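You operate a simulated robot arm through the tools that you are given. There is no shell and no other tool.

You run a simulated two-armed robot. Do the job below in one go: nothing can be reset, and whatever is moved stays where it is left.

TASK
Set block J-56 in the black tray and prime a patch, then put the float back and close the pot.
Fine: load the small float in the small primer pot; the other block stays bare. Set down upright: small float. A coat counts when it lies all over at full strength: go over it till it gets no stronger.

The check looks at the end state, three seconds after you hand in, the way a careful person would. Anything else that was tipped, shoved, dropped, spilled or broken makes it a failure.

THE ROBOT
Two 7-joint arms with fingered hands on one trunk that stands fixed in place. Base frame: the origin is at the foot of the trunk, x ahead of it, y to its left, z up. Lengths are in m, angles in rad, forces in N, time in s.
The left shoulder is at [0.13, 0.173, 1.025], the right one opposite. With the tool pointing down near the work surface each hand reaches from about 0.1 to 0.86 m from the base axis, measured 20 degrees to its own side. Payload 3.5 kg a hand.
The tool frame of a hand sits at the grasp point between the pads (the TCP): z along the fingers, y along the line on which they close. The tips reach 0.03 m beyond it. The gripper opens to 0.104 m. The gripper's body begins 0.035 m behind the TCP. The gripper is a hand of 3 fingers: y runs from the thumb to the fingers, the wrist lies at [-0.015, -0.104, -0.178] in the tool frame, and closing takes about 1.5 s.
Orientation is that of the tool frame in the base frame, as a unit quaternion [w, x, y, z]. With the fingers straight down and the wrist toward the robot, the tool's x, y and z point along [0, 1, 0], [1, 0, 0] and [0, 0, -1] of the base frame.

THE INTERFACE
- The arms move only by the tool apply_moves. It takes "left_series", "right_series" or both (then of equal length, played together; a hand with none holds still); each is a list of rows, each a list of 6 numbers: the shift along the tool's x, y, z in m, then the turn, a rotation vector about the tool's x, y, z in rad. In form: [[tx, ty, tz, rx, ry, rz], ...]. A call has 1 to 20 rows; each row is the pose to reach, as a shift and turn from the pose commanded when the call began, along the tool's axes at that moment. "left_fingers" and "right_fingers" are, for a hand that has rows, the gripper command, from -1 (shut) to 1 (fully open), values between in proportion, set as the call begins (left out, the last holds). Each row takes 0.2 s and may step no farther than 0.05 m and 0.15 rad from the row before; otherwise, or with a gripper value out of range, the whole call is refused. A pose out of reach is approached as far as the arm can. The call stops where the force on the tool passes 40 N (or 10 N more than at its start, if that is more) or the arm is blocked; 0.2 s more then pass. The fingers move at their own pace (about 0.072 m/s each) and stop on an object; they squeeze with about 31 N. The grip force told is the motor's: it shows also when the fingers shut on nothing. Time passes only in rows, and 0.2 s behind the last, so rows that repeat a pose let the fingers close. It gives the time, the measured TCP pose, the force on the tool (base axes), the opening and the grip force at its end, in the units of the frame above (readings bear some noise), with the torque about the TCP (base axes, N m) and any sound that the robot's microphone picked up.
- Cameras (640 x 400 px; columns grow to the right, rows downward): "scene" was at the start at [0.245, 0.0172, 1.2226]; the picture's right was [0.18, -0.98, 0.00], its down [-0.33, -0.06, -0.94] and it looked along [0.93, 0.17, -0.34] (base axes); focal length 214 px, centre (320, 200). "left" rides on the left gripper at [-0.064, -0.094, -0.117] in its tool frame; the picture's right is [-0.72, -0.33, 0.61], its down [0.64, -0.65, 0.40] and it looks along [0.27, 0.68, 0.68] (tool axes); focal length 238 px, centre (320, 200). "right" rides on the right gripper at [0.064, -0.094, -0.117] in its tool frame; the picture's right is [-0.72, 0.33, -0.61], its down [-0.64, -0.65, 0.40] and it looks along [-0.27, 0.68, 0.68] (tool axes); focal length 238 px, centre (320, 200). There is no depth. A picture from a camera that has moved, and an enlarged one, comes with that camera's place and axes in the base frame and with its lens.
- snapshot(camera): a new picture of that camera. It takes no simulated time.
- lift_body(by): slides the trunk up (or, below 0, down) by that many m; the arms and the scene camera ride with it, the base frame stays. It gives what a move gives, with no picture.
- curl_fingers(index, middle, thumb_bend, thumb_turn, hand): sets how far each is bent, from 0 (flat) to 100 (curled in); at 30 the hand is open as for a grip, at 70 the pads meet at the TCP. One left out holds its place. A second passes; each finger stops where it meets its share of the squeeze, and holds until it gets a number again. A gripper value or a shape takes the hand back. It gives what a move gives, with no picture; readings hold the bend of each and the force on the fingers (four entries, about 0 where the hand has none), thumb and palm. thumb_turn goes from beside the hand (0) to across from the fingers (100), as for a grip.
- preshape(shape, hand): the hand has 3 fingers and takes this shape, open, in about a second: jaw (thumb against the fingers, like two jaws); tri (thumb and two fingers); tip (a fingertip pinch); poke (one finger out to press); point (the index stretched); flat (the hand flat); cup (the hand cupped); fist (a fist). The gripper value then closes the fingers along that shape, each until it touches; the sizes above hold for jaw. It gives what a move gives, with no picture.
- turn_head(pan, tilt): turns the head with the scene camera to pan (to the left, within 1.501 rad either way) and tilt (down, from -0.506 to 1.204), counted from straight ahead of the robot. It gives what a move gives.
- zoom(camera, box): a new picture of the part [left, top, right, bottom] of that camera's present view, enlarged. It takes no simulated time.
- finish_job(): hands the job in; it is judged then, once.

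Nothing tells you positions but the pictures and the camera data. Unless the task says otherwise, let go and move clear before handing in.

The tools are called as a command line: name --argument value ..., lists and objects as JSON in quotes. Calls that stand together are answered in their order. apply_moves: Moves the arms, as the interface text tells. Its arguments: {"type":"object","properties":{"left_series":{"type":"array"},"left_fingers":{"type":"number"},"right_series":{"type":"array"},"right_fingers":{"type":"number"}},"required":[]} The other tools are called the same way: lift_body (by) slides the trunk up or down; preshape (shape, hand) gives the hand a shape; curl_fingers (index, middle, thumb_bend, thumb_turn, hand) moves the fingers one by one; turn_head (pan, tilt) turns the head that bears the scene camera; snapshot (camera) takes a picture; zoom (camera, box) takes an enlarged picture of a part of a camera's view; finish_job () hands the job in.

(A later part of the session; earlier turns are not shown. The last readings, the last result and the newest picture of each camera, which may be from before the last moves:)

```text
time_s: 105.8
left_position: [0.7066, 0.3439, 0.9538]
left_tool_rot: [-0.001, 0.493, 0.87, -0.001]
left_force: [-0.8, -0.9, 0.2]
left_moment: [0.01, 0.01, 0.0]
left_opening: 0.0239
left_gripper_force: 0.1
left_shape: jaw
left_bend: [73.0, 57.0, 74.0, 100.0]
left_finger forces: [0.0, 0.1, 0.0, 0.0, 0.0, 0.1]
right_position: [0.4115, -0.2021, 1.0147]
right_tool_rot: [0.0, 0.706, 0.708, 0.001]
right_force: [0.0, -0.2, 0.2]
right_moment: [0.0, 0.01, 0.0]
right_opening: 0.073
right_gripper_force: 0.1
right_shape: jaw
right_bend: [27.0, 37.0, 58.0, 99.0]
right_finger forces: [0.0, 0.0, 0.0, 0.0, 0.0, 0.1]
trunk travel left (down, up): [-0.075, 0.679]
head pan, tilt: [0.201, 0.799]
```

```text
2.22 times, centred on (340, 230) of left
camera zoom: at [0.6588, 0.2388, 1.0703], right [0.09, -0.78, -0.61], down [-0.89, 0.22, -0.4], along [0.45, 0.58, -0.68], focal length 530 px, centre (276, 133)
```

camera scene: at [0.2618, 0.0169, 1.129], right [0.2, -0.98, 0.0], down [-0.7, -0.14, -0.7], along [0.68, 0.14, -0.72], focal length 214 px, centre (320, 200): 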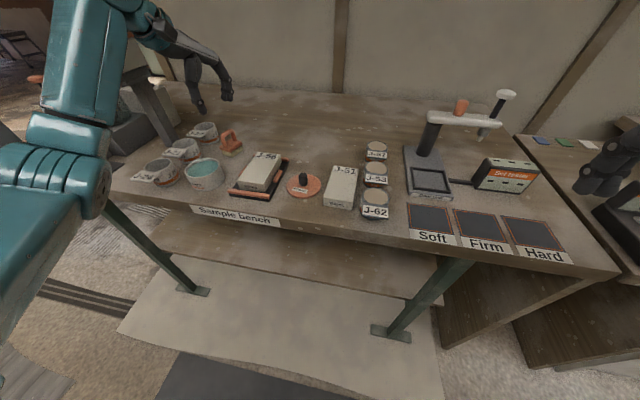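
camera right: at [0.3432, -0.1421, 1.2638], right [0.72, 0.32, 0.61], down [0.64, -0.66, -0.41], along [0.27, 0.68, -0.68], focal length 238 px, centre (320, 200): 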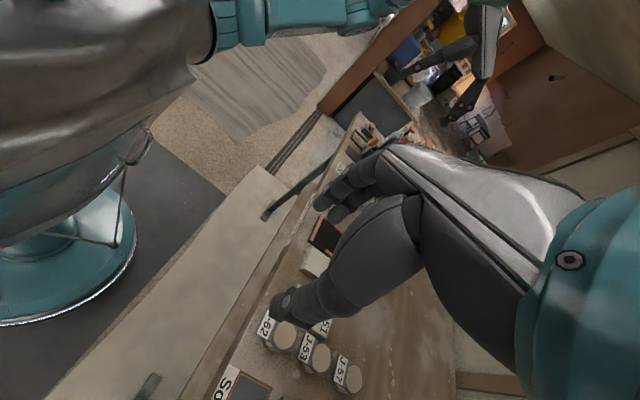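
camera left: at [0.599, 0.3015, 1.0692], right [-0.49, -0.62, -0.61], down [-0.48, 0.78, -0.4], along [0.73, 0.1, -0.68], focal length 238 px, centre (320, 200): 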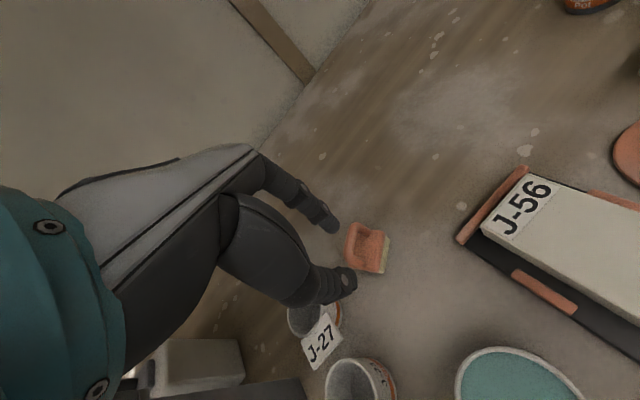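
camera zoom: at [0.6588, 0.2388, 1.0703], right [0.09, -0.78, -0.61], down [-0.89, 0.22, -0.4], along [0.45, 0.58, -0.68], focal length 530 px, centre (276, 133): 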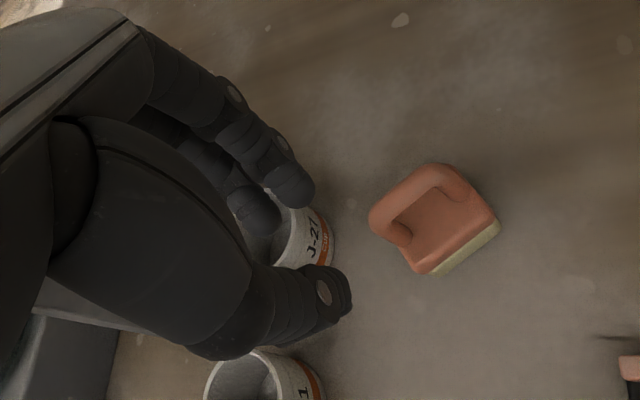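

Thumb tip bottom is ≈0.031 m below the TCP even when nearly closed. I'll go over the handle with TCP height ≈0.90 first, fingers opened to ~0.047, and check.

apply_moves --left_series '[[-0.0138, 0.02, 0, 0, 0, 0], [-0.0276, 0.04, 0, 0, 0, 0], [-0.0276, 0.04, 0.02, 0, 0, 0], [-0.0276, 0.04, 0.04, 0, 0, 0], [-0.0276, 0.04, 0.05, 0, 0, 0], [-0.0276, 0.04, 0.05, 0, 0, 0]]' --left_fingers -0.1

zoom --camera "scene" --box '[210, 104, 270, 154]'

zoom --camera "left" --box '[240, 140, 440, 320]'

```text
time_s: 107.2
left_position: [0.7559, 0.3413, 0.9061]
left_tool_rot: [0.0, 0.495, 0.869, -0.001]
left_force: [0.2, 0.4, 0.4]
left_moment: [-0.02, 0.02, 0.0]
left_opening: 0.0462
left_gripper_force: 0.0
left_shape: jaw
left_bend: [74.0, 47.0, 71.0, 100.0]
left_finger forces: [0.0, 0.0, 0.0, 0.0, 0.0, 0.0]
right_position: [0.4115, -0.2023, 1.015]
right_tool_rot: [-0.001, 0.706, 0.708, 0.001]
right_force: [0.5, 0.1, 0.5]
right_moment: [0.02, 0.03, 0.02]
right_opening: 0.0728
right_gripper_force: 0.1
right_shape: jaw
right_bend: [27.0, 37.0, 58.0, 99.0]
right_finger forces: [0.0, 0.1, 0.0, 0.0, 0.1, 0.0]
trunk travel left (down, up): [-0.075, 0.679]
head pan, tilt: [0.201, 0.799]
```

```text
8.00 times, centred on (240, 129) of scene
camera zoom: at [0.2618, 0.0169, 1.129], right [0.2, -0.98, 0.0], down [-0.7, -0.14, -0.7], along [0.68, 0.14, -0.72], focal length 1716 px, centre (960, 768)
```

zoom: 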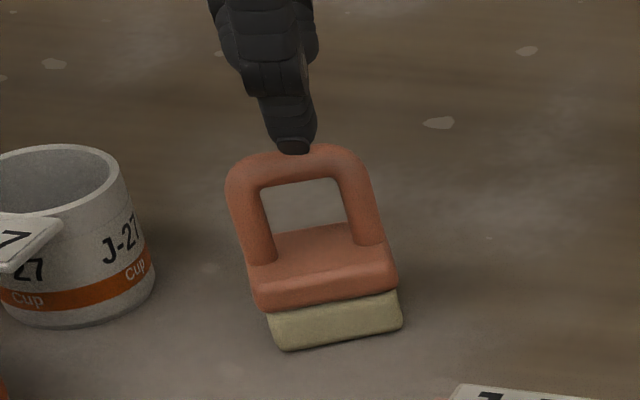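

```text
2.22 times, centred on (340, 230) of left
camera zoom: at [0.7077, 0.2363, 1.0219], right [0.09, -0.78, -0.61], down [-0.89, 0.22, -0.4], along [0.45, 0.58, -0.68], focal length 530 px, centre (276, 133)
```

zoom: 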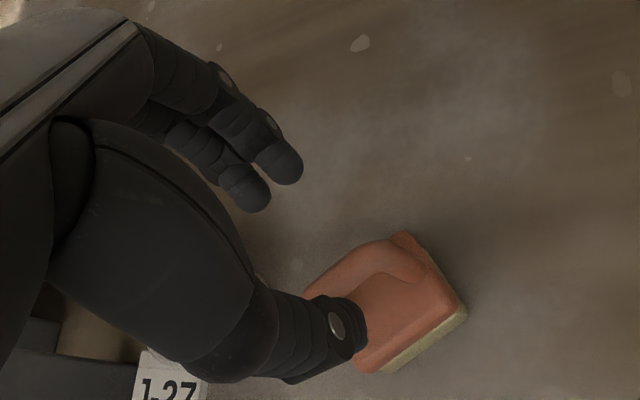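

The thumb is laterally centred on the bar. Lowering to the planned height and checking again before closing.

apply_moves --left_series '[[0, 0, 0.008, 0, 0, 0], [0, 0, 0.016, 0, 0, 0], [0, 0, 0.022, 0, 0, 0], [0, 0, 0.0245, 0, 0, 0], [0, 0, 0.0245, 0, 0, 0]]'

apply_moves --left_series '[[0, 0, 0, 0, 0, 0], [0, 0, 0, 0, 0, 0]]' --left_fingers -0.5

zoom --camera "scene" --box '[210, 104, 270, 154]'

zoom --camera "left" --box '[260, 160, 400, 290]'

```text
time_s: 108.4
left_position: [0.7547, 0.3394, 0.8792]
left_tool_rot: [0.0, 0.495, 0.869, 0.0]
left_force: [-1.2, -0.5, 1.3]
left_moment: [0.01, 0.05, 0.0]
left_opening: 0.0462
left_gripper_force: 0.0
left_shape: jaw
left_bend: [74.0, 47.0, 71.0, 100.0]
left_finger forces: [0.1, 0.1, 0.0, 0.1, 0.0, 0.1]
right_position: [0.4135, -0.2014, 1.0157]
right_tool_rot: [0.0, 0.707, 0.708, 0.001]
right_force: [0.0, 0.4, 0.2]
right_moment: [0.01, 0.0, -0.04]
right_opening: 0.0731
right_gripper_force: 0.1
right_shape: jaw
right_bend: [27.0, 37.0, 58.0, 99.0]
right_finger forces: [0.0, 0.0, 0.0, 0.0, 0.1, 0.1]
trunk travel left (down, up): [-0.075, 0.679]
head pan, tilt: [0.201, 0.799]
```

```text
time_s: 109.0
left_position: [0.7549, 0.3399, 0.8794]
left_tool_rot: [0.0, 0.495, 0.869, 0.001]
left_force: [-0.1, -0.5, 1.1]
left_moment: [0.0, -0.03, 0.01]
left_opening: 0.0264
left_gripper_force: 0.0
left_shape: jaw
left_bend: [74.0, 56.0, 74.0, 100.0]
left_finger forces: [0.0, 0.1, 0.1, 0.0, 0.0, 0.0]
right_position: [0.4115, -0.2028, 1.0152]
right_tool_rot: [0.0, 0.707, 0.707, 0.001]
right_force: [-0.2, 0.1, 0.2]
right_moment: [-0.02, -0.05, -0.01]
right_opening: 0.0729
right_gripper_force: 0.1
right_shape: jaw
right_bend: [27.0, 37.0, 58.0, 99.0]
right_finger forces: [0.0, 0.1, 0.0, 0.0, 0.0, 0.1]
trunk travel left (down, up): [-0.075, 0.679]
head pan, tilt: [0.201, 0.799]
```

```text
8.00 times, centred on (240, 129) of scene
camera zoom: at [0.2618, 0.0169, 1.129], right [0.2, -0.98, 0.0], down [-0.7, -0.14, -0.7], along [0.68, 0.14, -0.72], focal length 1716 px, centre (960, 768)
```

zoom: 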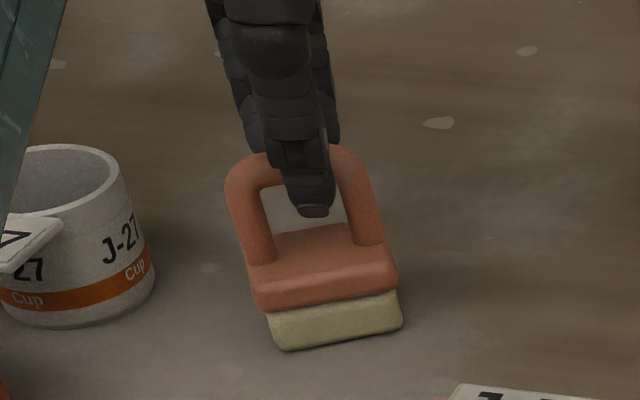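

```text
3.08 times, centred on (330, 225) of left
camera zoom: at [0.7069, 0.2361, 0.996], right [0.09, -0.78, -0.61], down [-0.89, 0.22, -0.4], along [0.45, 0.58, -0.68], focal length 733 px, centre (289, 123)
```

zoom: 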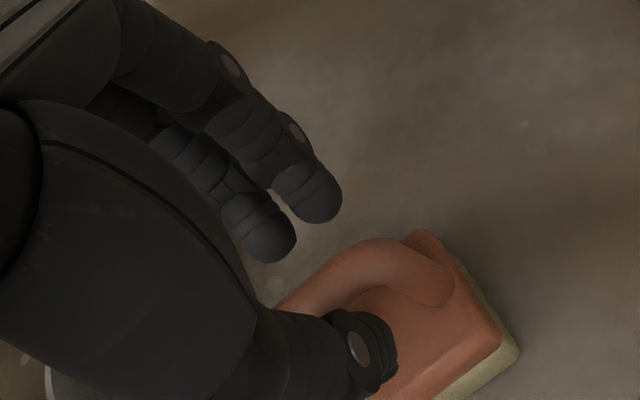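

Thumb tip is at ≈0.849 and the bar is centred between thumb and fingers. Closing gradually.

apply_moves --left_series '[[0, 0, 0, 0, 0, 0], [0, 0, 0, 0, 0, 0]]' --left_fingers -0.68

zoom --camera "scene" --box '[210, 104, 270, 154]'

zoom --camera "left" --box '[260, 160, 400, 290]'

```text
time_s: 109.6
left_position: [0.7548, 0.3408, 0.8794]
left_tool_rot: [0.001, 0.494, 0.869, 0.0]
left_force: [-0.3, -0.5, 0.1]
left_moment: [-0.02, -0.04, 0.0]
left_opening: 0.0168
left_gripper_force: 0.0
left_shape: jaw
left_bend: [73.0, 61.0, 74.0, 100.0]
left_finger forces: [0.0, 0.0, 0.1, 0.0, 0.2, 0.1]
right_position: [0.4113, -0.203, 1.0146]
right_tool_rot: [-0.001, 0.706, 0.708, 0.001]
right_force: [-0.1, 0.1, -0.5]
right_moment: [0.04, 0.0, 0.01]
right_opening: 0.0728
right_gripper_force: 0.0
right_shape: jaw
right_bend: [27.0, 37.0, 58.0, 99.0]
right_finger forces: [0.0, 0.0, 0.0, 0.1, 0.0, 0.1]
trunk travel left (down, up): [-0.075, 0.679]
head pan, tilt: [0.201, 0.799]
```

```text
8.00 times, centred on (240, 129) of scene
camera zoom: at [0.2618, 0.0169, 1.129], right [0.2, -0.98, 0.0], down [-0.7, -0.14, -0.7], along [0.68, 0.14, -0.72], focal length 1716 px, centre (960, 768)
```

zoom: 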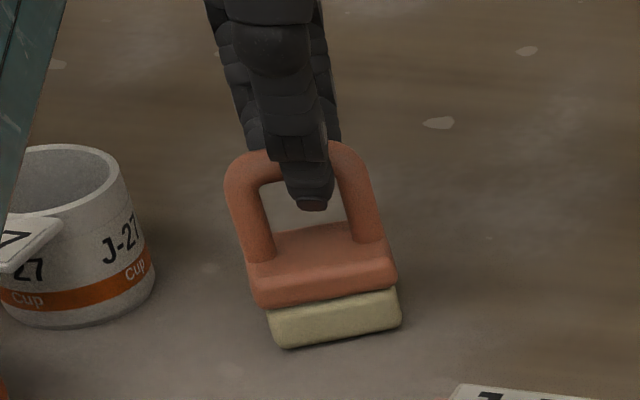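

```text
3.08 times, centred on (330, 225) of left
camera zoom: at [0.7069, 0.2361, 0.996], right [0.09, -0.78, -0.61], down [-0.89, 0.22, -0.4], along [0.45, 0.58, -0.68], focal length 733 px, centre (289, 123)
```

zoom: 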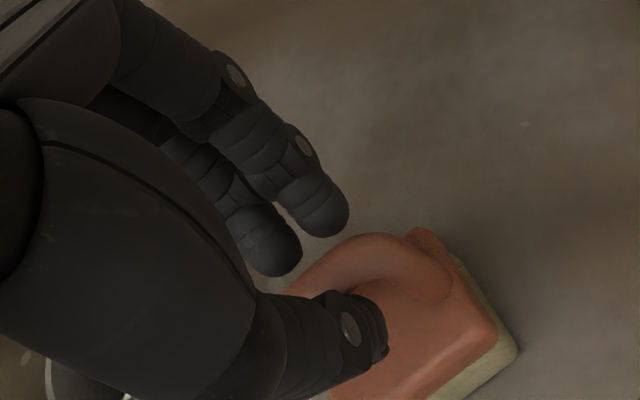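

The thumb just touches first; I'll back off 2.5 mm toward the thumb side so both sides meet together, then close fully.

apply_moves --left_series '[[0, -0.0015, 0, 0, 0, 0], [0, -0.003, 0, 0, 0, 0], [0, -0.003, 0, 0, 0, 0]]'

apply_moves --left_series '[[0, 0, 0, 0, 0, 0], [0, 0, 0, 0, 0, 0], [0, 0, 0, 0, 0, 0], [0, 0, 0, 0, 0, 0]]' --left_fingers -1

zoom --camera "scene" --box '[210, 104, 270, 154]'

zoom --camera "left" --box '[260, 160, 400, 290]'

```text
time_s: 110.4
left_position: [0.7516, 0.3389, 0.8805]
left_tool_rot: [0.0, 0.493, 0.87, 0.0]
left_force: [-0.5, 0.4, -0.3]
left_moment: [-0.01, -0.01, 0.01]
left_opening: 0.0168
left_gripper_force: 0.0
left_shape: jaw
left_bend: [73.0, 61.0, 74.0, 100.0]
left_finger forces: [0.0, 0.1, 0.0, 0.0, 0.0, 0.1]
right_position: [0.4123, -0.2026, 1.0156]
right_tool_rot: [0.0, 0.707, 0.708, 0.001]
right_force: [0.8, 0.2, 0.2]
right_moment: [-0.01, 0.0, -0.02]
right_opening: 0.073
right_gripper_force: 0.1
right_shape: jaw
right_bend: [27.0, 37.0, 58.0, 99.0]
right_finger forces: [0.1, 0.0, 0.0, 0.0, 0.1, 0.0]
trunk travel left (down, up): [-0.075, 0.679]
head pan, tilt: [0.201, 0.799]
```

```text
time_s: 111.4
left_position: [0.7515, 0.3393, 0.8797]
left_tool_rot: [0.001, 0.495, 0.869, -0.001]
left_force: [-0.2, -0.9, 0.2]
left_moment: [0.03, 0.05, 0.0]
left_opening: 0.0048
left_gripper_force: 31.1
left_shape: jaw
left_bend: [71.0, 68.0, 73.0, 100.0]
left_finger forces: [18.0, 9.6, 0.1, 0.0, 27.9, 0.1]
right_position: [0.412, -0.2029, 1.0161]
right_tool_rot: [0.001, 0.708, 0.707, 0.001]
right_force: [0.5, 0.4, -0.3]
right_moment: [0.02, -0.01, -0.03]
right_opening: 0.0727
right_gripper_force: 0.1
right_shape: jaw
right_bend: [27.0, 37.0, 58.0, 99.0]
right_finger forces: [0.0, 0.0, 0.1, 0.0, 0.1, 0.0]
trunk travel left (down, up): [-0.075, 0.679]
head pan, tilt: [0.201, 0.799]
```

```text
8.00 times, centred on (240, 129) of scene
camera zoom: at [0.2618, 0.0169, 1.1289], right [0.2, -0.98, 0.0], down [-0.7, -0.14, -0.7], along [0.68, 0.14, -0.72], focal length 1716 px, centre (960, 768)
```

zoom: 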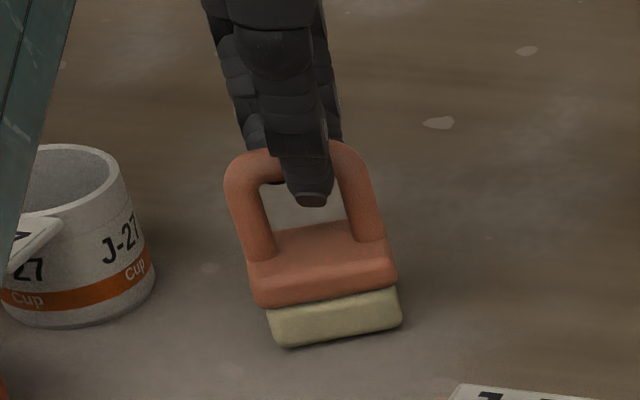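

```text
3.08 times, centred on (330, 225) of left
camera zoom: at [0.7038, 0.2339, 0.996], right [0.09, -0.78, -0.61], down [-0.89, 0.22, -0.4], along [0.45, 0.58, -0.68], focal length 733 px, centre (289, 123)
```

zoom: 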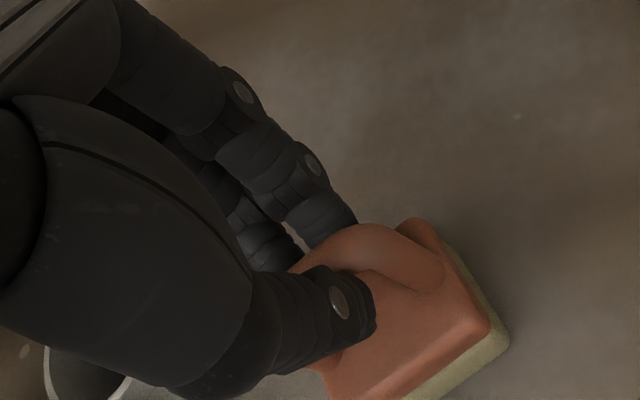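

A firm pinch now: both fingers behind the bar and thumb in front, float still upright. Lifting slightly to test.

apply_moves --left_series '[[0, 0, -0.005, 0, 0, 0], [0, 0, -0.01, 0, 0, 0], [0, 0, -0.02, 0, 0, 0], [0, 0, -0.03, 0, 0, 0], [0, 0, -0.03, 0, 0, 0]]'

zoom --camera "scene" --box '[210, 94, 270, 150]'

zoom --camera "left" --box '[260, 160, 400, 290]'

```text
time_s: 112.6
left_position: [0.7507, 0.3379, 0.9084]
left_tool_rot: [0.0, 0.494, 0.869, 0.0]
left_force: [0.2, 0.0, 0.0]
left_moment: [0.04, -0.01, -0.03]
left_opening: 0.0051
left_gripper_force: 30.7
left_shape: jaw
left_bend: [71.0, 68.0, 73.0, 100.0]
left_finger forces: [18.0, 9.6, 0.0, 0.1, 27.9, 0.0]
right_position: [0.412, -0.2027, 1.0147]
right_tool_rot: [0.001, 0.707, 0.707, 0.002]
right_force: [0.3, 0.6, -1.2]
right_moment: [-0.02, -0.03, -0.04]
right_opening: 0.073
right_gripper_force: 0.1
right_shape: jaw
right_bend: [27.0, 37.0, 58.0, 99.0]
right_finger forces: [0.0, 0.1, 0.0, 0.0, 0.0, 0.0]
trunk travel left (down, up): [-0.075, 0.679]
head pan, tilt: [0.201, 0.799]
```

```text
7.14 times, centred on (240, 122) of scene
camera zoom: at [0.2619, 0.0169, 1.1289], right [0.2, -0.98, 0.0], down [-0.7, -0.14, -0.7], along [0.68, 0.14, -0.72], focal length 1532 px, centre (891, 757)
```

zoom: 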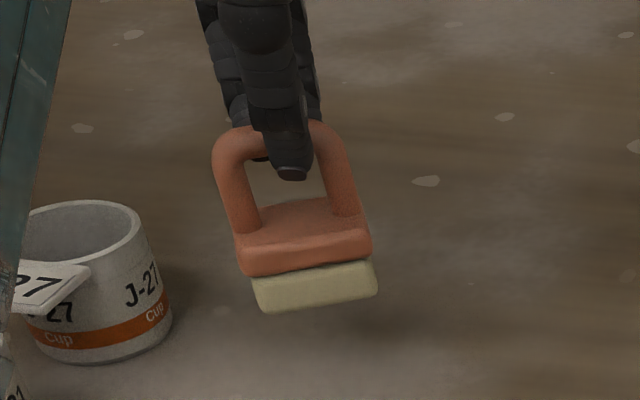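

```text
3.08 times, centred on (330, 225) of left
camera zoom: at [0.7036, 0.2329, 1.0251], right [0.09, -0.78, -0.61], down [-0.89, 0.22, -0.4], along [0.45, 0.58, -0.68], focal length 733 px, centre (289, 123)
```

zoom: 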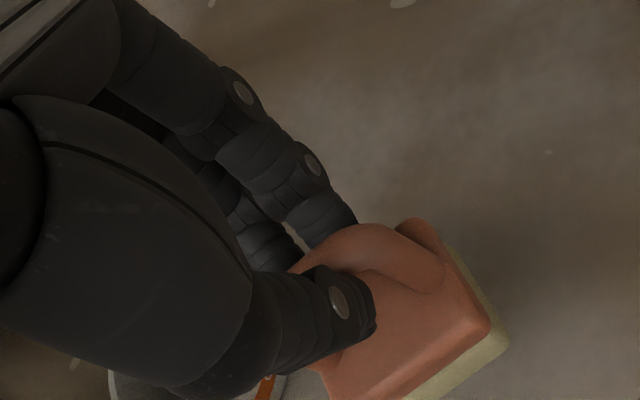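

The float is held rigidly and level; its bottom is ≈0.08 m below the TCP. Raising it and carrying it above the pot while squaring the hand to yaw 0.

apply_moves --left_series '[[0, 0, -0.02, 0, 0, 0], [0, 0, -0.04, 0, 0, 0], [0.0178, -0.0288, -0.045, 0, 0, 0.107], [0.0356, -0.0576, -0.045, 0, 0, 0.214], [0.0534, -0.0864, -0.045, 0, 0, 0.321], [0.0712, -0.1152, -0.045, 0, 0, 0.428], [0.0891, -0.1439, -0.045, 0, 0, 0.535], [0.0891, -0.1439, -0.045, 0, 0, 0.535]]'

snapshot --camera "scene"

zoom --camera "scene" --box '[166, 110, 246, 200]'

zoom --camera "left" --box '[240, 140, 460, 340]'

```text
time_s: 114.4
left_position: [0.5827, 0.3397, 0.9533]
left_tool_rot: [-0.001, 0.706, 0.708, 0.0]
left_force: [-0.5, 0.1, 0.2]
left_moment: [-0.01, -0.01, -0.05]
left_opening: 0.0052
left_gripper_force: 30.8
left_shape: jaw
left_bend: [71.0, 68.0, 73.0, 100.0]
left_finger forces: [17.7, 9.6, 0.0, 0.0, 27.6, 0.0]
right_position: [0.4126, -0.2026, 1.0157]
right_tool_rot: [-0.001, 0.706, 0.708, 0.002]
right_force: [0.4, -0.1, 0.5]
right_moment: [-0.02, 0.0, -0.02]
right_opening: 0.073
right_gripper_force: 0.0
right_shape: jaw
right_bend: [27.0, 37.0, 58.0, 99.0]
right_finger forces: [0.1, 0.0, 0.0, 0.0, 0.0, 0.0]
trunk travel left (down, up): [-0.075, 0.679]
head pan, tilt: [0.201, 0.799]
```

```text
taken
camera scene: at [0.2617, 0.017, 1.1289], right [0.2, -0.98, 0.0], down [-0.7, -0.14, -0.7], along [0.68, 0.14, -0.72], focal length 214 px, centre (320, 200)
```

scene: 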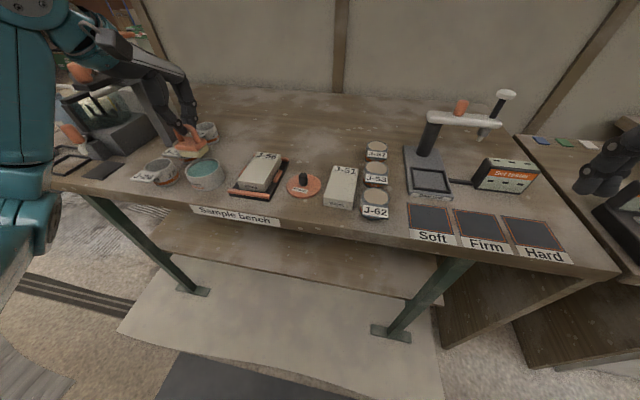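

```text
4.44 times, centred on (206, 155) of scene
camera zoom: at [0.2617, 0.017, 1.1289], right [0.2, -0.98, 0.0], down [-0.7, -0.14, -0.7], along [0.68, 0.14, -0.72], focal length 953 px, centre (827, 400)
```

zoom: 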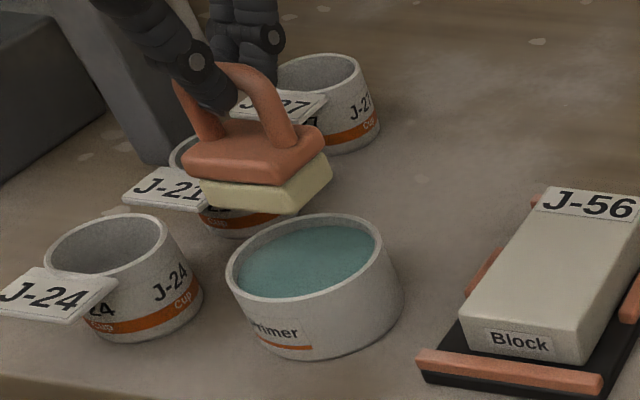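

```text
2.00 times, centred on (350, 240) of left
camera zoom: at [0.4889, 0.2739, 1.0703], right [-0.33, -0.72, -0.61], down [-0.65, 0.64, -0.4], along [0.68, 0.27, -0.68], focal length 477 px, centre (260, 120)
```

zoom: 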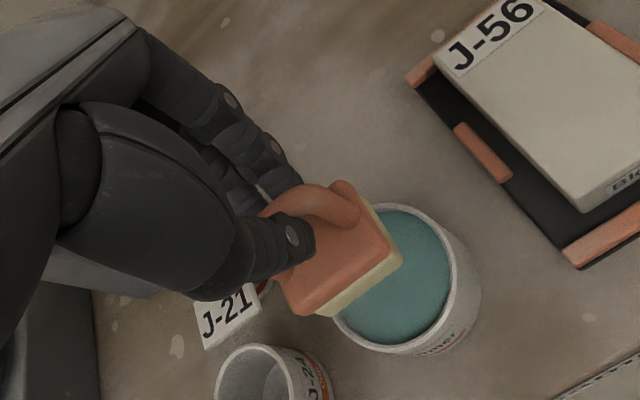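

The float is over the pot but ~8 mm too far to +y. Correcting and rechecking before dipping.

apply_moves --left_series '[[-0.004, -0.001, 0.005, 0, 0, 0], [-0.008, -0.002, 0.012, 0, 0, 0], [-0.008, -0.002, 0.02, 0, 0, 0], [-0.008, -0.002, 0.02, 0, 0, 0]]'

zoom --camera "scene" --box '[176, 130, 236, 200]'

zoom --camera "left" --box '[280, 180, 440, 320]'

```text
time_s: 115.4
left_position: [0.5818, 0.3329, 0.9336]
left_tool_rot: [0.0, 0.706, 0.708, 0.0]
left_force: [-0.9, 0.3, -0.2]
left_moment: [-0.02, 0.0, -0.03]
left_opening: 0.005
left_gripper_force: 30.6
left_shape: jaw
left_bend: [71.0, 68.0, 73.0, 100.0]
left_finger forces: [17.6, 9.5, 0.0, 0.0, 27.4, 0.1]
right_position: [0.4112, -0.2029, 1.0139]
right_tool_rot: [0.0, 0.707, 0.708, 0.001]
right_force: [0.1, -0.1, 0.0]
right_moment: [0.02, -0.01, 0.02]
right_opening: 0.0727
right_gripper_force: 0.1
right_shape: jaw
right_bend: [27.0, 37.0, 58.0, 99.0]
right_finger forces: [0.0, 0.0, 0.0, 0.0, 0.1, 0.0]
trunk travel left (down, up): [-0.075, 0.679]
head pan, tilt: [0.201, 0.799]
```

```text
5.71 times, centred on (206, 165) of scene
camera zoom: at [0.2618, 0.0169, 1.129], right [0.2, -0.98, 0.0], down [-0.7, -0.14, -0.7], along [0.68, 0.14, -0.72], focal length 1226 px, centre (971, 400)
```

zoom: 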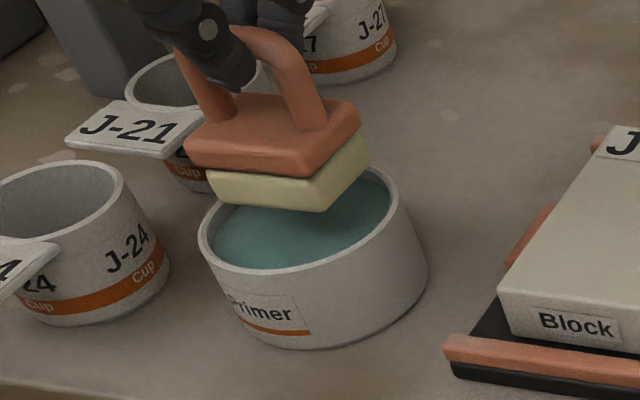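

```text
2.86 times, centred on (360, 250) of left
camera zoom: at [0.4882, 0.2677, 1.0498], right [-0.32, -0.72, -0.61], down [-0.65, 0.64, -0.4], along [0.68, 0.27, -0.68], focal length 681 px, centre (206, 57)
```

zoom: 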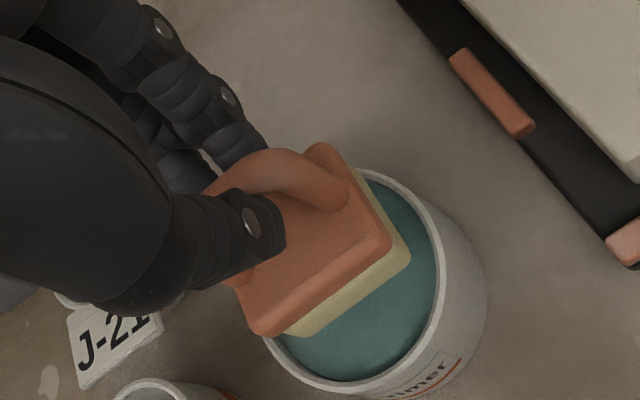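

Centred over the pot with ~4 mm margin all around. Dipping the sponge ~4–5 mm into the primer.

apply_moves --left_series '[[0.001, 0.0007, 0.008, 0, 0, 0], [0.001, 0.0007, 0.016, 0, 0, 0], [0.001, 0.0007, 0.021, 0, 0, 0], [0.001, 0.0007, 0.0245, 0, 0, 0], [0.001, 0.0007, 0.0245, 0, 0, 0], [0.001, 0.0007, 0.0245, 0, 0, 0]]'

zoom --camera "scene" --box '[176, 130, 236, 200]'

zoom --camera "left" --box '[280, 180, 440, 320]'

```text
time_s: 116.8
left_position: [0.5817, 0.3342, 0.9086]
left_tool_rot: [-0.001, 0.706, 0.708, 0.0]
left_force: [-0.2, -0.2, -1.0]
left_moment: [0.03, -0.02, 0.01]
left_opening: 0.0047
left_gripper_force: 30.3
left_shape: jaw
left_bend: [71.0, 71.0, 76.0, 100.0]
left_finger forces: [0.0, 0.0, 0.0, 0.0, 0.0, 0.0]
right_position: [0.4121, -0.2035, 1.0144]
right_tool_rot: [-0.001, 0.706, 0.708, 0.002]
right_force: [0.0, 0.1, 0.0]
right_moment: [0.02, -0.03, 0.0]
right_opening: 0.0728
right_gripper_force: 0.1
right_shape: jaw
right_bend: [27.0, 37.0, 58.0, 99.0]
right_finger forces: [0.0, 0.0, 0.0, 0.0, 0.0, 0.0]
trunk travel left (down, up): [-0.075, 0.679]
head pan, tilt: [0.201, 0.799]
```

```text
5.71 times, centred on (206, 165) of scene
camera zoom: at [0.2618, 0.0169, 1.1289], right [0.2, -0.98, 0.0], down [-0.7, -0.14, -0.7], along [0.68, 0.14, -0.72], focal length 1226 px, centre (971, 400)
```

zoom: 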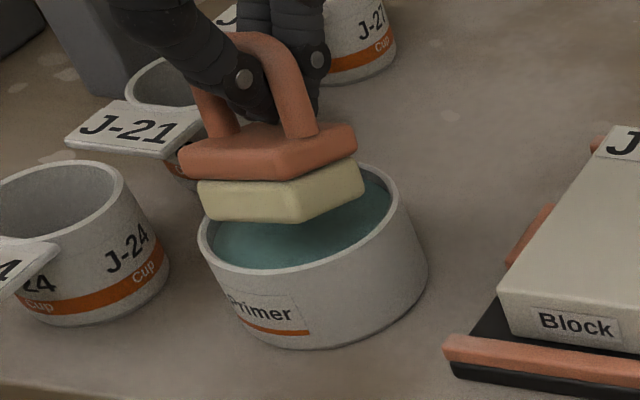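

```text
2.86 times, centred on (360, 250) of left
camera zoom: at [0.4881, 0.2692, 1.026], right [-0.33, -0.72, -0.61], down [-0.65, 0.64, -0.4], along [0.68, 0.27, -0.68], focal length 681 px, centre (206, 57)
```

zoom: 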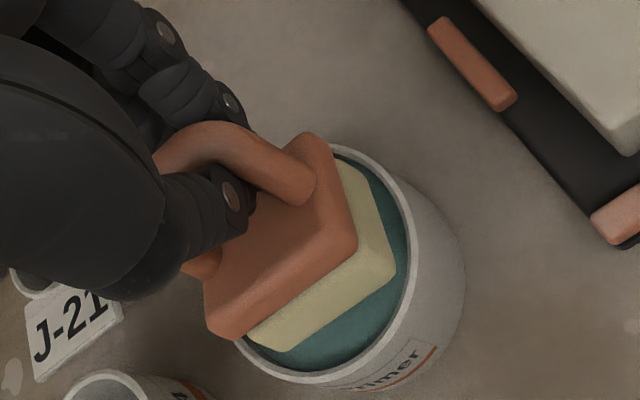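

The sponge met something on the way down and the bar popped up through the pinch: the fingers are now closed under the bar and the float rests on the pot. I'll raise slowly so the closed fingers hook the handle, and watch.

apply_moves --left_series '[[0, 0, -0.003, 0, 0, 0], [0, 0, -0.006, 0, 0, 0], [0, 0, -0.009, 0, 0, 0], [0, 0, -0.012, 0, 0, 0]]'

zoom --camera "scene" --box '[176, 130, 236, 200]'

zoom --camera "left" --box '[280, 180, 440, 320]'

```text
time_s: 117.8
left_position: [0.5826, 0.3344, 0.9221]
left_tool_rot: [-0.001, 0.706, 0.708, 0.0]
left_force: [-0.4, 0.5, -0.2]
left_moment: [-0.02, 0.02, -0.04]
left_opening: 0.0042
left_gripper_force: 30.7
left_shape: jaw
left_bend: [71.0, 71.0, 76.0, 100.0]
left_finger forces: [0.1, 0.0, 0.0, 0.0, 0.0, 0.0]
right_position: [0.4128, -0.2032, 1.0155]
right_tool_rot: [0.0, 0.706, 0.708, 0.001]
right_force: [-0.4, -0.2, 0.9]
right_moment: [-0.01, 0.0, 0.0]
right_opening: 0.0729
right_gripper_force: 0.3
right_shape: jaw
right_bend: [27.0, 37.0, 58.0, 99.0]
right_finger forces: [0.0, 0.0, 0.0, 0.1, 0.0, 0.0]
trunk travel left (down, up): [-0.075, 0.679]
head pan, tilt: [0.201, 0.799]
```

```text
5.71 times, centred on (206, 165) of scene
camera zoom: at [0.2618, 0.0169, 1.1289], right [0.2, -0.98, 0.0], down [-0.7, -0.14, -0.7], along [0.68, 0.14, -0.72], focal length 1226 px, centre (971, 400)
```

zoom: 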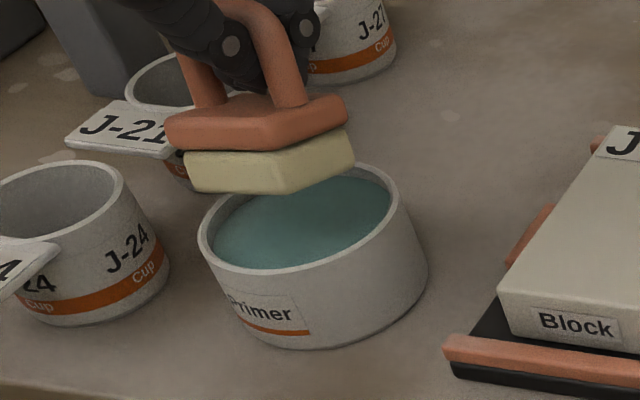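

```text
2.86 times, centred on (360, 250) of left
camera zoom: at [0.4886, 0.2685, 1.0382], right [-0.33, -0.72, -0.61], down [-0.65, 0.64, -0.4], along [0.68, 0.27, -0.68], focal length 681 px, centre (206, 57)
```

zoom: 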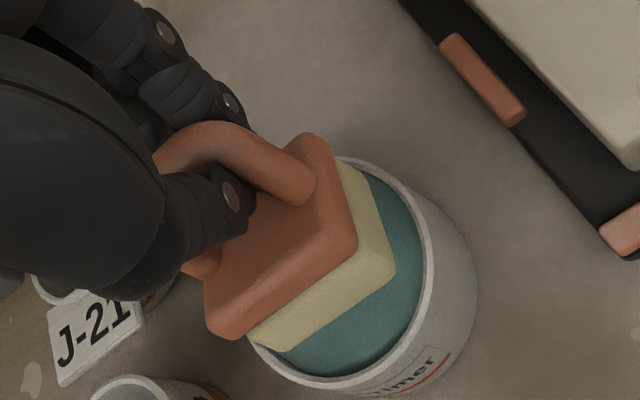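

The float follows the hand, hooked on the closed fingertips. I'll zoom in to see exactly how it hangs.

zoom --camera "scene" --box '[186, 122, 226, 166]'

zoom --camera "left" --box '[290, 180, 400, 290]'

```text
9.09 times, centred on (206, 144) of scene
camera zoom: at [0.2618, 0.0169, 1.1289], right [0.2, -0.98, 0.0], down [-0.7, -0.14, -0.7], along [0.68, 0.14, -0.72], focal length 1950 px, centre (1356, 709)
```

zoom: 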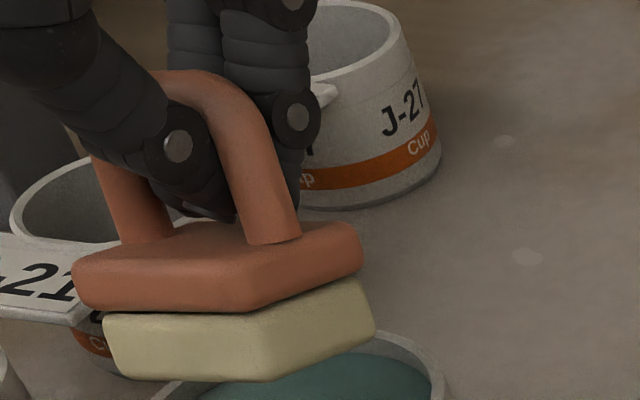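

```text
3.64 times, centred on (345, 235) of left
camera zoom: at [0.4886, 0.2685, 1.0382], right [-0.33, -0.72, -0.61], down [-0.65, 0.64, -0.4], along [0.68, 0.27, -0.68], focal length 867 px, centre (229, 73)
```

zoom: 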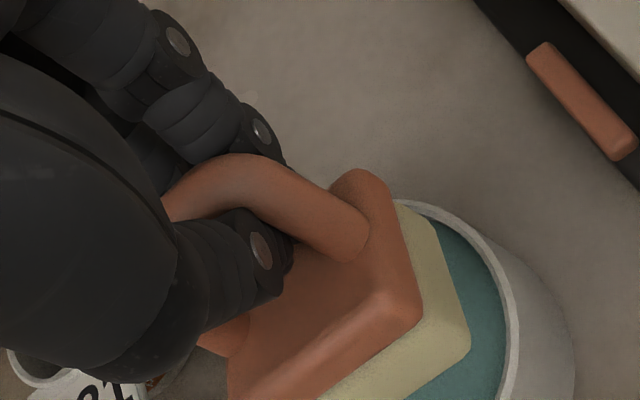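

The thumb is through the arch and the float hangs on it. I'll carry it gently to a clear spot on the bench behind the tray, set it down, and regrip properly.

apply_moves --left_series '[[0, 0, -0.01, 0, 0, 0], [0, 0, -0.02, 0, 0, 0], [0, 0, -0.03, 0, 0, 0], [-0.004, 0.017, -0.03, 0, 0, 0], [-0.008, 0.034, -0.03, 0, 0, 0], [-0.012, 0.051, -0.03, 0, 0, 0], [-0.016, 0.068, -0.03, 0, 0, 0], [-0.02, 0.085, -0.03, 0, 0, 0], [-0.025, 0.103, -0.03, 0, 0, 0], [-0.03, 0.12, -0.03, 0, 0, 0], [-0.034, 0.137, -0.03, 0, 0, 0], [-0.034, 0.137, -0.02, 0, 0, 0], [-0.034, 0.137, 0.0, 0, 0, 0], [-0.034, 0.137, 0.02, 0, 0, 0], [-0.034, 0.137, 0.03, 0, 0, 0]]'

zoom --camera "scene" --box '[210, 90, 290, 160]'

zoom --camera "left" --box '[280, 170, 430, 310]'

```text
time_s: 121.0
left_position: [0.7191, 0.3006, 0.8906]
left_tool_rot: [0.001, 0.706, 0.709, 0.0]
left_force: [0.2, 0.1, -0.5]
left_moment: [-0.02, -0.02, 0.03]
left_opening: 0.0043
left_gripper_force: 30.6
left_shape: jaw
left_bend: [71.0, 71.0, 76.0, 100.0]
left_finger forces: [0.0, 0.0, 0.0, 0.0, 0.0, 0.0]
right_position: [0.4113, -0.2025, 1.0136]
right_tool_rot: [0.0, 0.706, 0.708, 0.002]
right_force: [0.8, 0.1, 0.2]
right_moment: [-0.02, -0.02, -0.01]
right_opening: 0.073
right_gripper_force: 0.0
right_shape: jaw
right_bend: [27.0, 37.0, 58.0, 99.0]
right_finger forces: [0.1, 0.0, 0.1, 0.1, 0.1, 0.0]
trunk travel left (down, up): [-0.075, 0.679]
head pan, tilt: [0.201, 0.799]
```

```text
5.71 times, centred on (250, 125) of scene
camera zoom: at [0.2619, 0.0169, 1.1289], right [0.2, -0.98, 0.0], down [-0.7, -0.14, -0.7], along [0.68, 0.14, -0.72], focal length 1226 px, centre (720, 629)
```

zoom: 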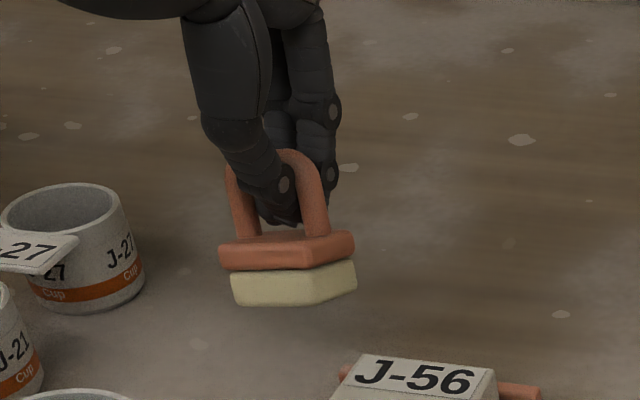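

```text
2.86 times, centred on (355, 240) of left
camera zoom: at [0.6254, 0.2349, 1.007], right [-0.32, -0.72, -0.61], down [-0.65, 0.64, -0.4], along [0.68, 0.27, -0.68], focal length 681 px, centre (220, 86)
```

zoom: 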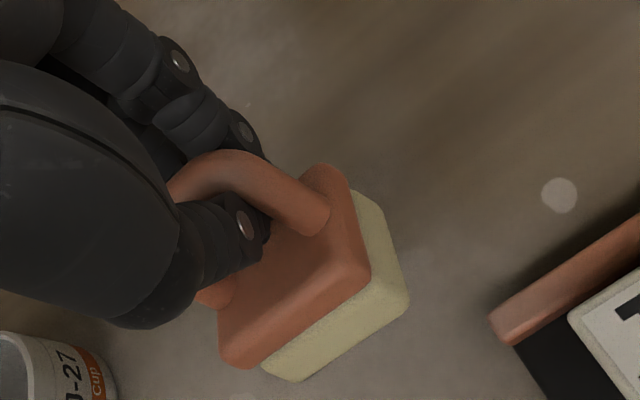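

apply_moves --left_series '[[0, 0, 0.008, 0, 0, 0], [0, 0, 0.016, 0, 0, 0], [0, 0, 0.022, 0, 0, 0], [0, 0, 0.026, 0, 0, 0], [0, 0, 0.028, 0, 0, 0], [0, 0, 0.028, 0, 0, 0]]'

zoom --camera "scene" --box '[220, 100, 280, 160]'

```text
time_s: 122.4
left_position: [0.7196, 0.3002, 0.8624]
left_tool_rot: [-0.001, 0.706, 0.708, 0.0]
left_force: [0.5, -0.2, 0.2]
left_moment: [0.01, 0.02, -0.01]
left_opening: 0.0044
left_gripper_force: 31.3
left_shape: jaw
left_bend: [71.0, 71.0, 76.0, 100.0]
left_finger forces: [0.0, 0.0, 0.0, 0.1, 0.0, 0.0]
right_position: [0.4131, -0.2023, 1.0141]
right_tool_rot: [0.0, 0.706, 0.708, 0.001]
right_force: [-0.6, -0.2, 0.1]
right_moment: [0.01, 0.03, 0.0]
right_opening: 0.0729
right_gripper_force: 0.0
right_shape: jaw
right_bend: [27.0, 37.0, 58.0, 99.0]
right_finger forces: [0.0, 0.0, 0.0, 0.0, 0.0, 0.0]
trunk travel left (down, up): [-0.075, 0.679]
head pan, tilt: [0.201, 0.799]
```

```text
6.67 times, centred on (250, 130) of scene
camera zoom: at [0.2617, 0.0168, 1.129], right [0.2, -0.98, 0.0], down [-0.7, -0.14, -0.7], along [0.68, 0.14, -0.72], focal length 1430 px, centre (787, 667)
```

zoom: 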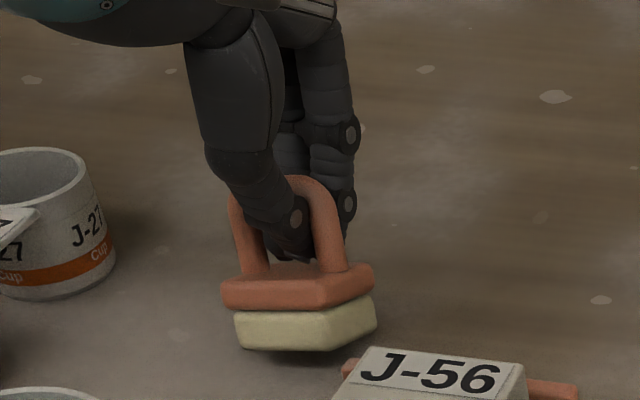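

apply_moves --left_series '[[0, 0, 0.0015, 0, 0, 0], [0, 0, 0.003, 0, 0, 0], [0, 0, 0.003, 0, 0, 0]]'

zoom --camera "scene" --box '[230, 120, 270, 158]'

```text
time_s: 123.2
left_position: [0.7184, 0.2999, 0.8611]
left_tool_rot: [-0.002, 0.706, 0.708, -0.001]
left_force: [-0.5, -0.2, 0.1]
left_moment: [0.0, -0.03, 0.01]
left_opening: 0.0044
left_gripper_force: 30.7
left_shape: jaw
left_bend: [71.0, 71.0, 76.0, 100.0]
left_finger forces: [0.0, 0.1, 0.1, 0.0, 0.0, 0.1]
right_position: [0.4117, -0.203, 1.0153]
right_tool_rot: [0.0, 0.706, 0.708, 0.001]
right_force: [0.1, 0.4, -0.2]
right_moment: [0.01, 0.01, -0.01]
right_opening: 0.0731
right_gripper_force: 0.0
right_shape: jaw
right_bend: [27.0, 37.0, 58.0, 99.0]
right_finger forces: [0.1, 0.0, 0.0, 0.1, 0.0, 0.0]
trunk travel left (down, up): [-0.075, 0.679]
head pan, tilt: [0.201, 0.799]
```

```text
10.53 times, centred on (250, 139) of scene
camera zoom: at [0.2618, 0.0169, 1.1289], right [0.2, -0.98, 0.0], down [-0.7, -0.14, -0.7], along [0.68, 0.14, -0.72], focal length 2258 px, centre (1057, 842)
```

zoom: 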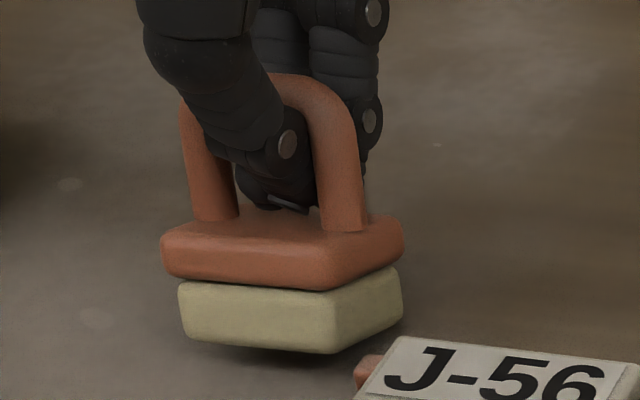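

apply_moves --left_series '[[0, 0, 0.0015, 0, 0, 0], [0, 0, 0.003, 0, 0, 0], [0, 0, 0.003, 0, 0, 0]]'

zoom --camera "scene" --box '[230, 120, 270, 158]'

```text
time_s: 124.0
left_position: [0.7184, 0.2994, 0.8576]
left_tool_rot: [0.0, 0.706, 0.708, 0.001]
left_force: [0.5, -1.0, 1.4]
left_moment: [-0.01, -0.03, 0.01]
left_opening: 0.0042
left_gripper_force: 31.5
left_shape: jaw
left_bend: [71.0, 71.0, 76.0, 100.0]
left_finger forces: [0.0, 0.0, 0.1, 0.1, 0.1, 0.0]
right_position: [0.4119, -0.2024, 1.0147]
right_tool_rot: [0.0, 0.706, 0.708, 0.001]
right_force: [0.6, -0.7, 0.5]
right_moment: [0.0, 0.0, -0.03]
right_opening: 0.073
right_gripper_force: 0.1
right_shape: jaw
right_bend: [27.0, 37.0, 58.0, 99.0]
right_finger forces: [0.0, 0.0, 0.1, 0.0, 0.0, 0.0]
trunk travel left (down, up): [-0.075, 0.679]
head pan, tilt: [0.201, 0.799]
```

```text
10.53 times, centred on (250, 139) of scene
camera zoom: at [0.2617, 0.0168, 1.129], right [0.2, -0.98, 0.0], down [-0.7, -0.14, -0.7], along [0.68, 0.14, -0.72], focal length 2258 px, centre (1057, 842)
```

zoom: 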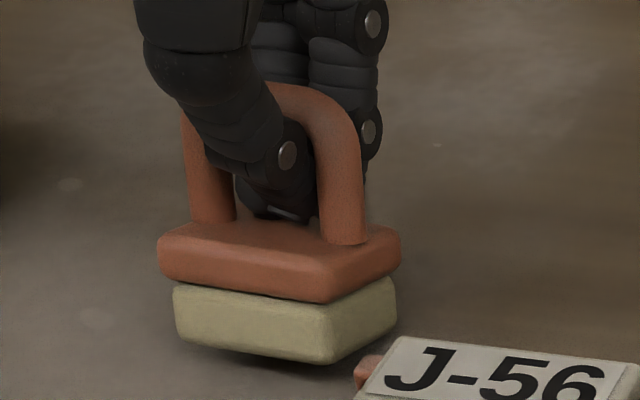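

It's essentially on the bench and the thumb tip nearly touches the plate. I'll rise 2 mm and open slowly so the float settles.

apply_moves --left_series '[[0, 0, -0.0025, 0, 0, 0], [0, 0, -0.0025, 0, 0, 0]]' --left_fingers -0.8

apply_moves --left_series '[[0, 0, 0, 0, 0, 0], [0, 0, 0, 0, 0, 0]]' --left_fingers -0.5

zoom --camera "scene" --box '[230, 114, 270, 158]'

```text
time_s: 124.6
left_position: [0.7175, 0.2998, 0.8613]
left_tool_rot: [0.0, 0.707, 0.707, 0.0]
left_force: [-0.3, 0.3, 1.3]
left_moment: [0.0, 0.02, 0.02]
left_opening: 0.0103
left_gripper_force: 0.1
left_shape: jaw
left_bend: [72.0, 64.0, 74.0, 100.0]
left_finger forces: [0.1, 0.1, 0.0, 0.0, 3.5, 0.0]
right_position: [0.4123, -0.2021, 1.0147]
right_tool_rot: [0.0, 0.707, 0.708, 0.001]
right_force: [0.5, 0.1, -0.3]
right_moment: [0.01, -0.02, 0.0]
right_opening: 0.0728
right_gripper_force: 0.0
right_shape: jaw
right_bend: [27.0, 37.0, 58.0, 99.0]
right_finger forces: [0.1, 0.0, 0.0, 0.0, 0.1, 0.0]
trunk travel left (down, up): [-0.075, 0.679]
head pan, tilt: [0.201, 0.799]
```

```text
time_s: 125.2
left_position: [0.7184, 0.3004, 0.86]
left_tool_rot: [0.001, 0.706, 0.708, 0.0]
left_force: [0.6, 0.1, -1.4]
left_moment: [-0.01, 0.02, -0.02]
left_opening: 0.0252
left_gripper_force: 0.2
left_shape: jaw
left_bend: [74.0, 56.0, 74.0, 100.0]
left_finger forces: [0.0, 0.1, 0.0, 0.0, 0.0, 0.0]
right_position: [0.4118, -0.2037, 1.0144]
right_tool_rot: [-0.001, 0.706, 0.708, 0.001]
right_force: [-0.1, 0.9, -0.3]
right_moment: [-0.02, 0.02, -0.03]
right_opening: 0.0727
right_gripper_force: 0.0
right_shape: jaw
right_bend: [27.0, 37.0, 58.0, 99.0]
right_finger forces: [0.0, 0.1, 0.0, 0.0, 0.0, 0.0]
trunk travel left (down, up): [-0.075, 0.679]
head pan, tilt: [0.201, 0.799]
```

```text
9.09 times, centred on (250, 136) of scene
camera zoom: at [0.2618, 0.0169, 1.1289], right [0.2, -0.98, 0.0], down [-0.7, -0.14, -0.7], along [0.68, 0.14, -0.72], focal length 1950 px, centre (956, 782)
```

zoom: 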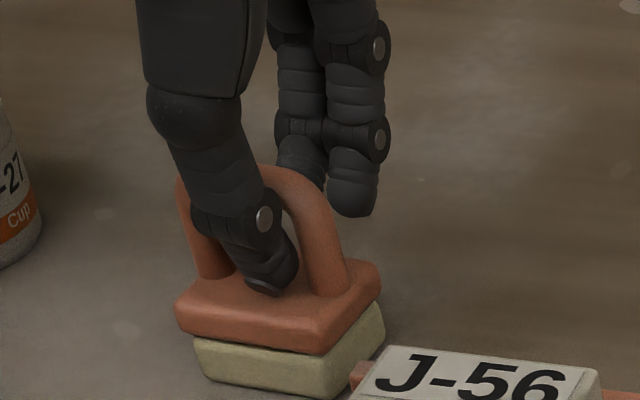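

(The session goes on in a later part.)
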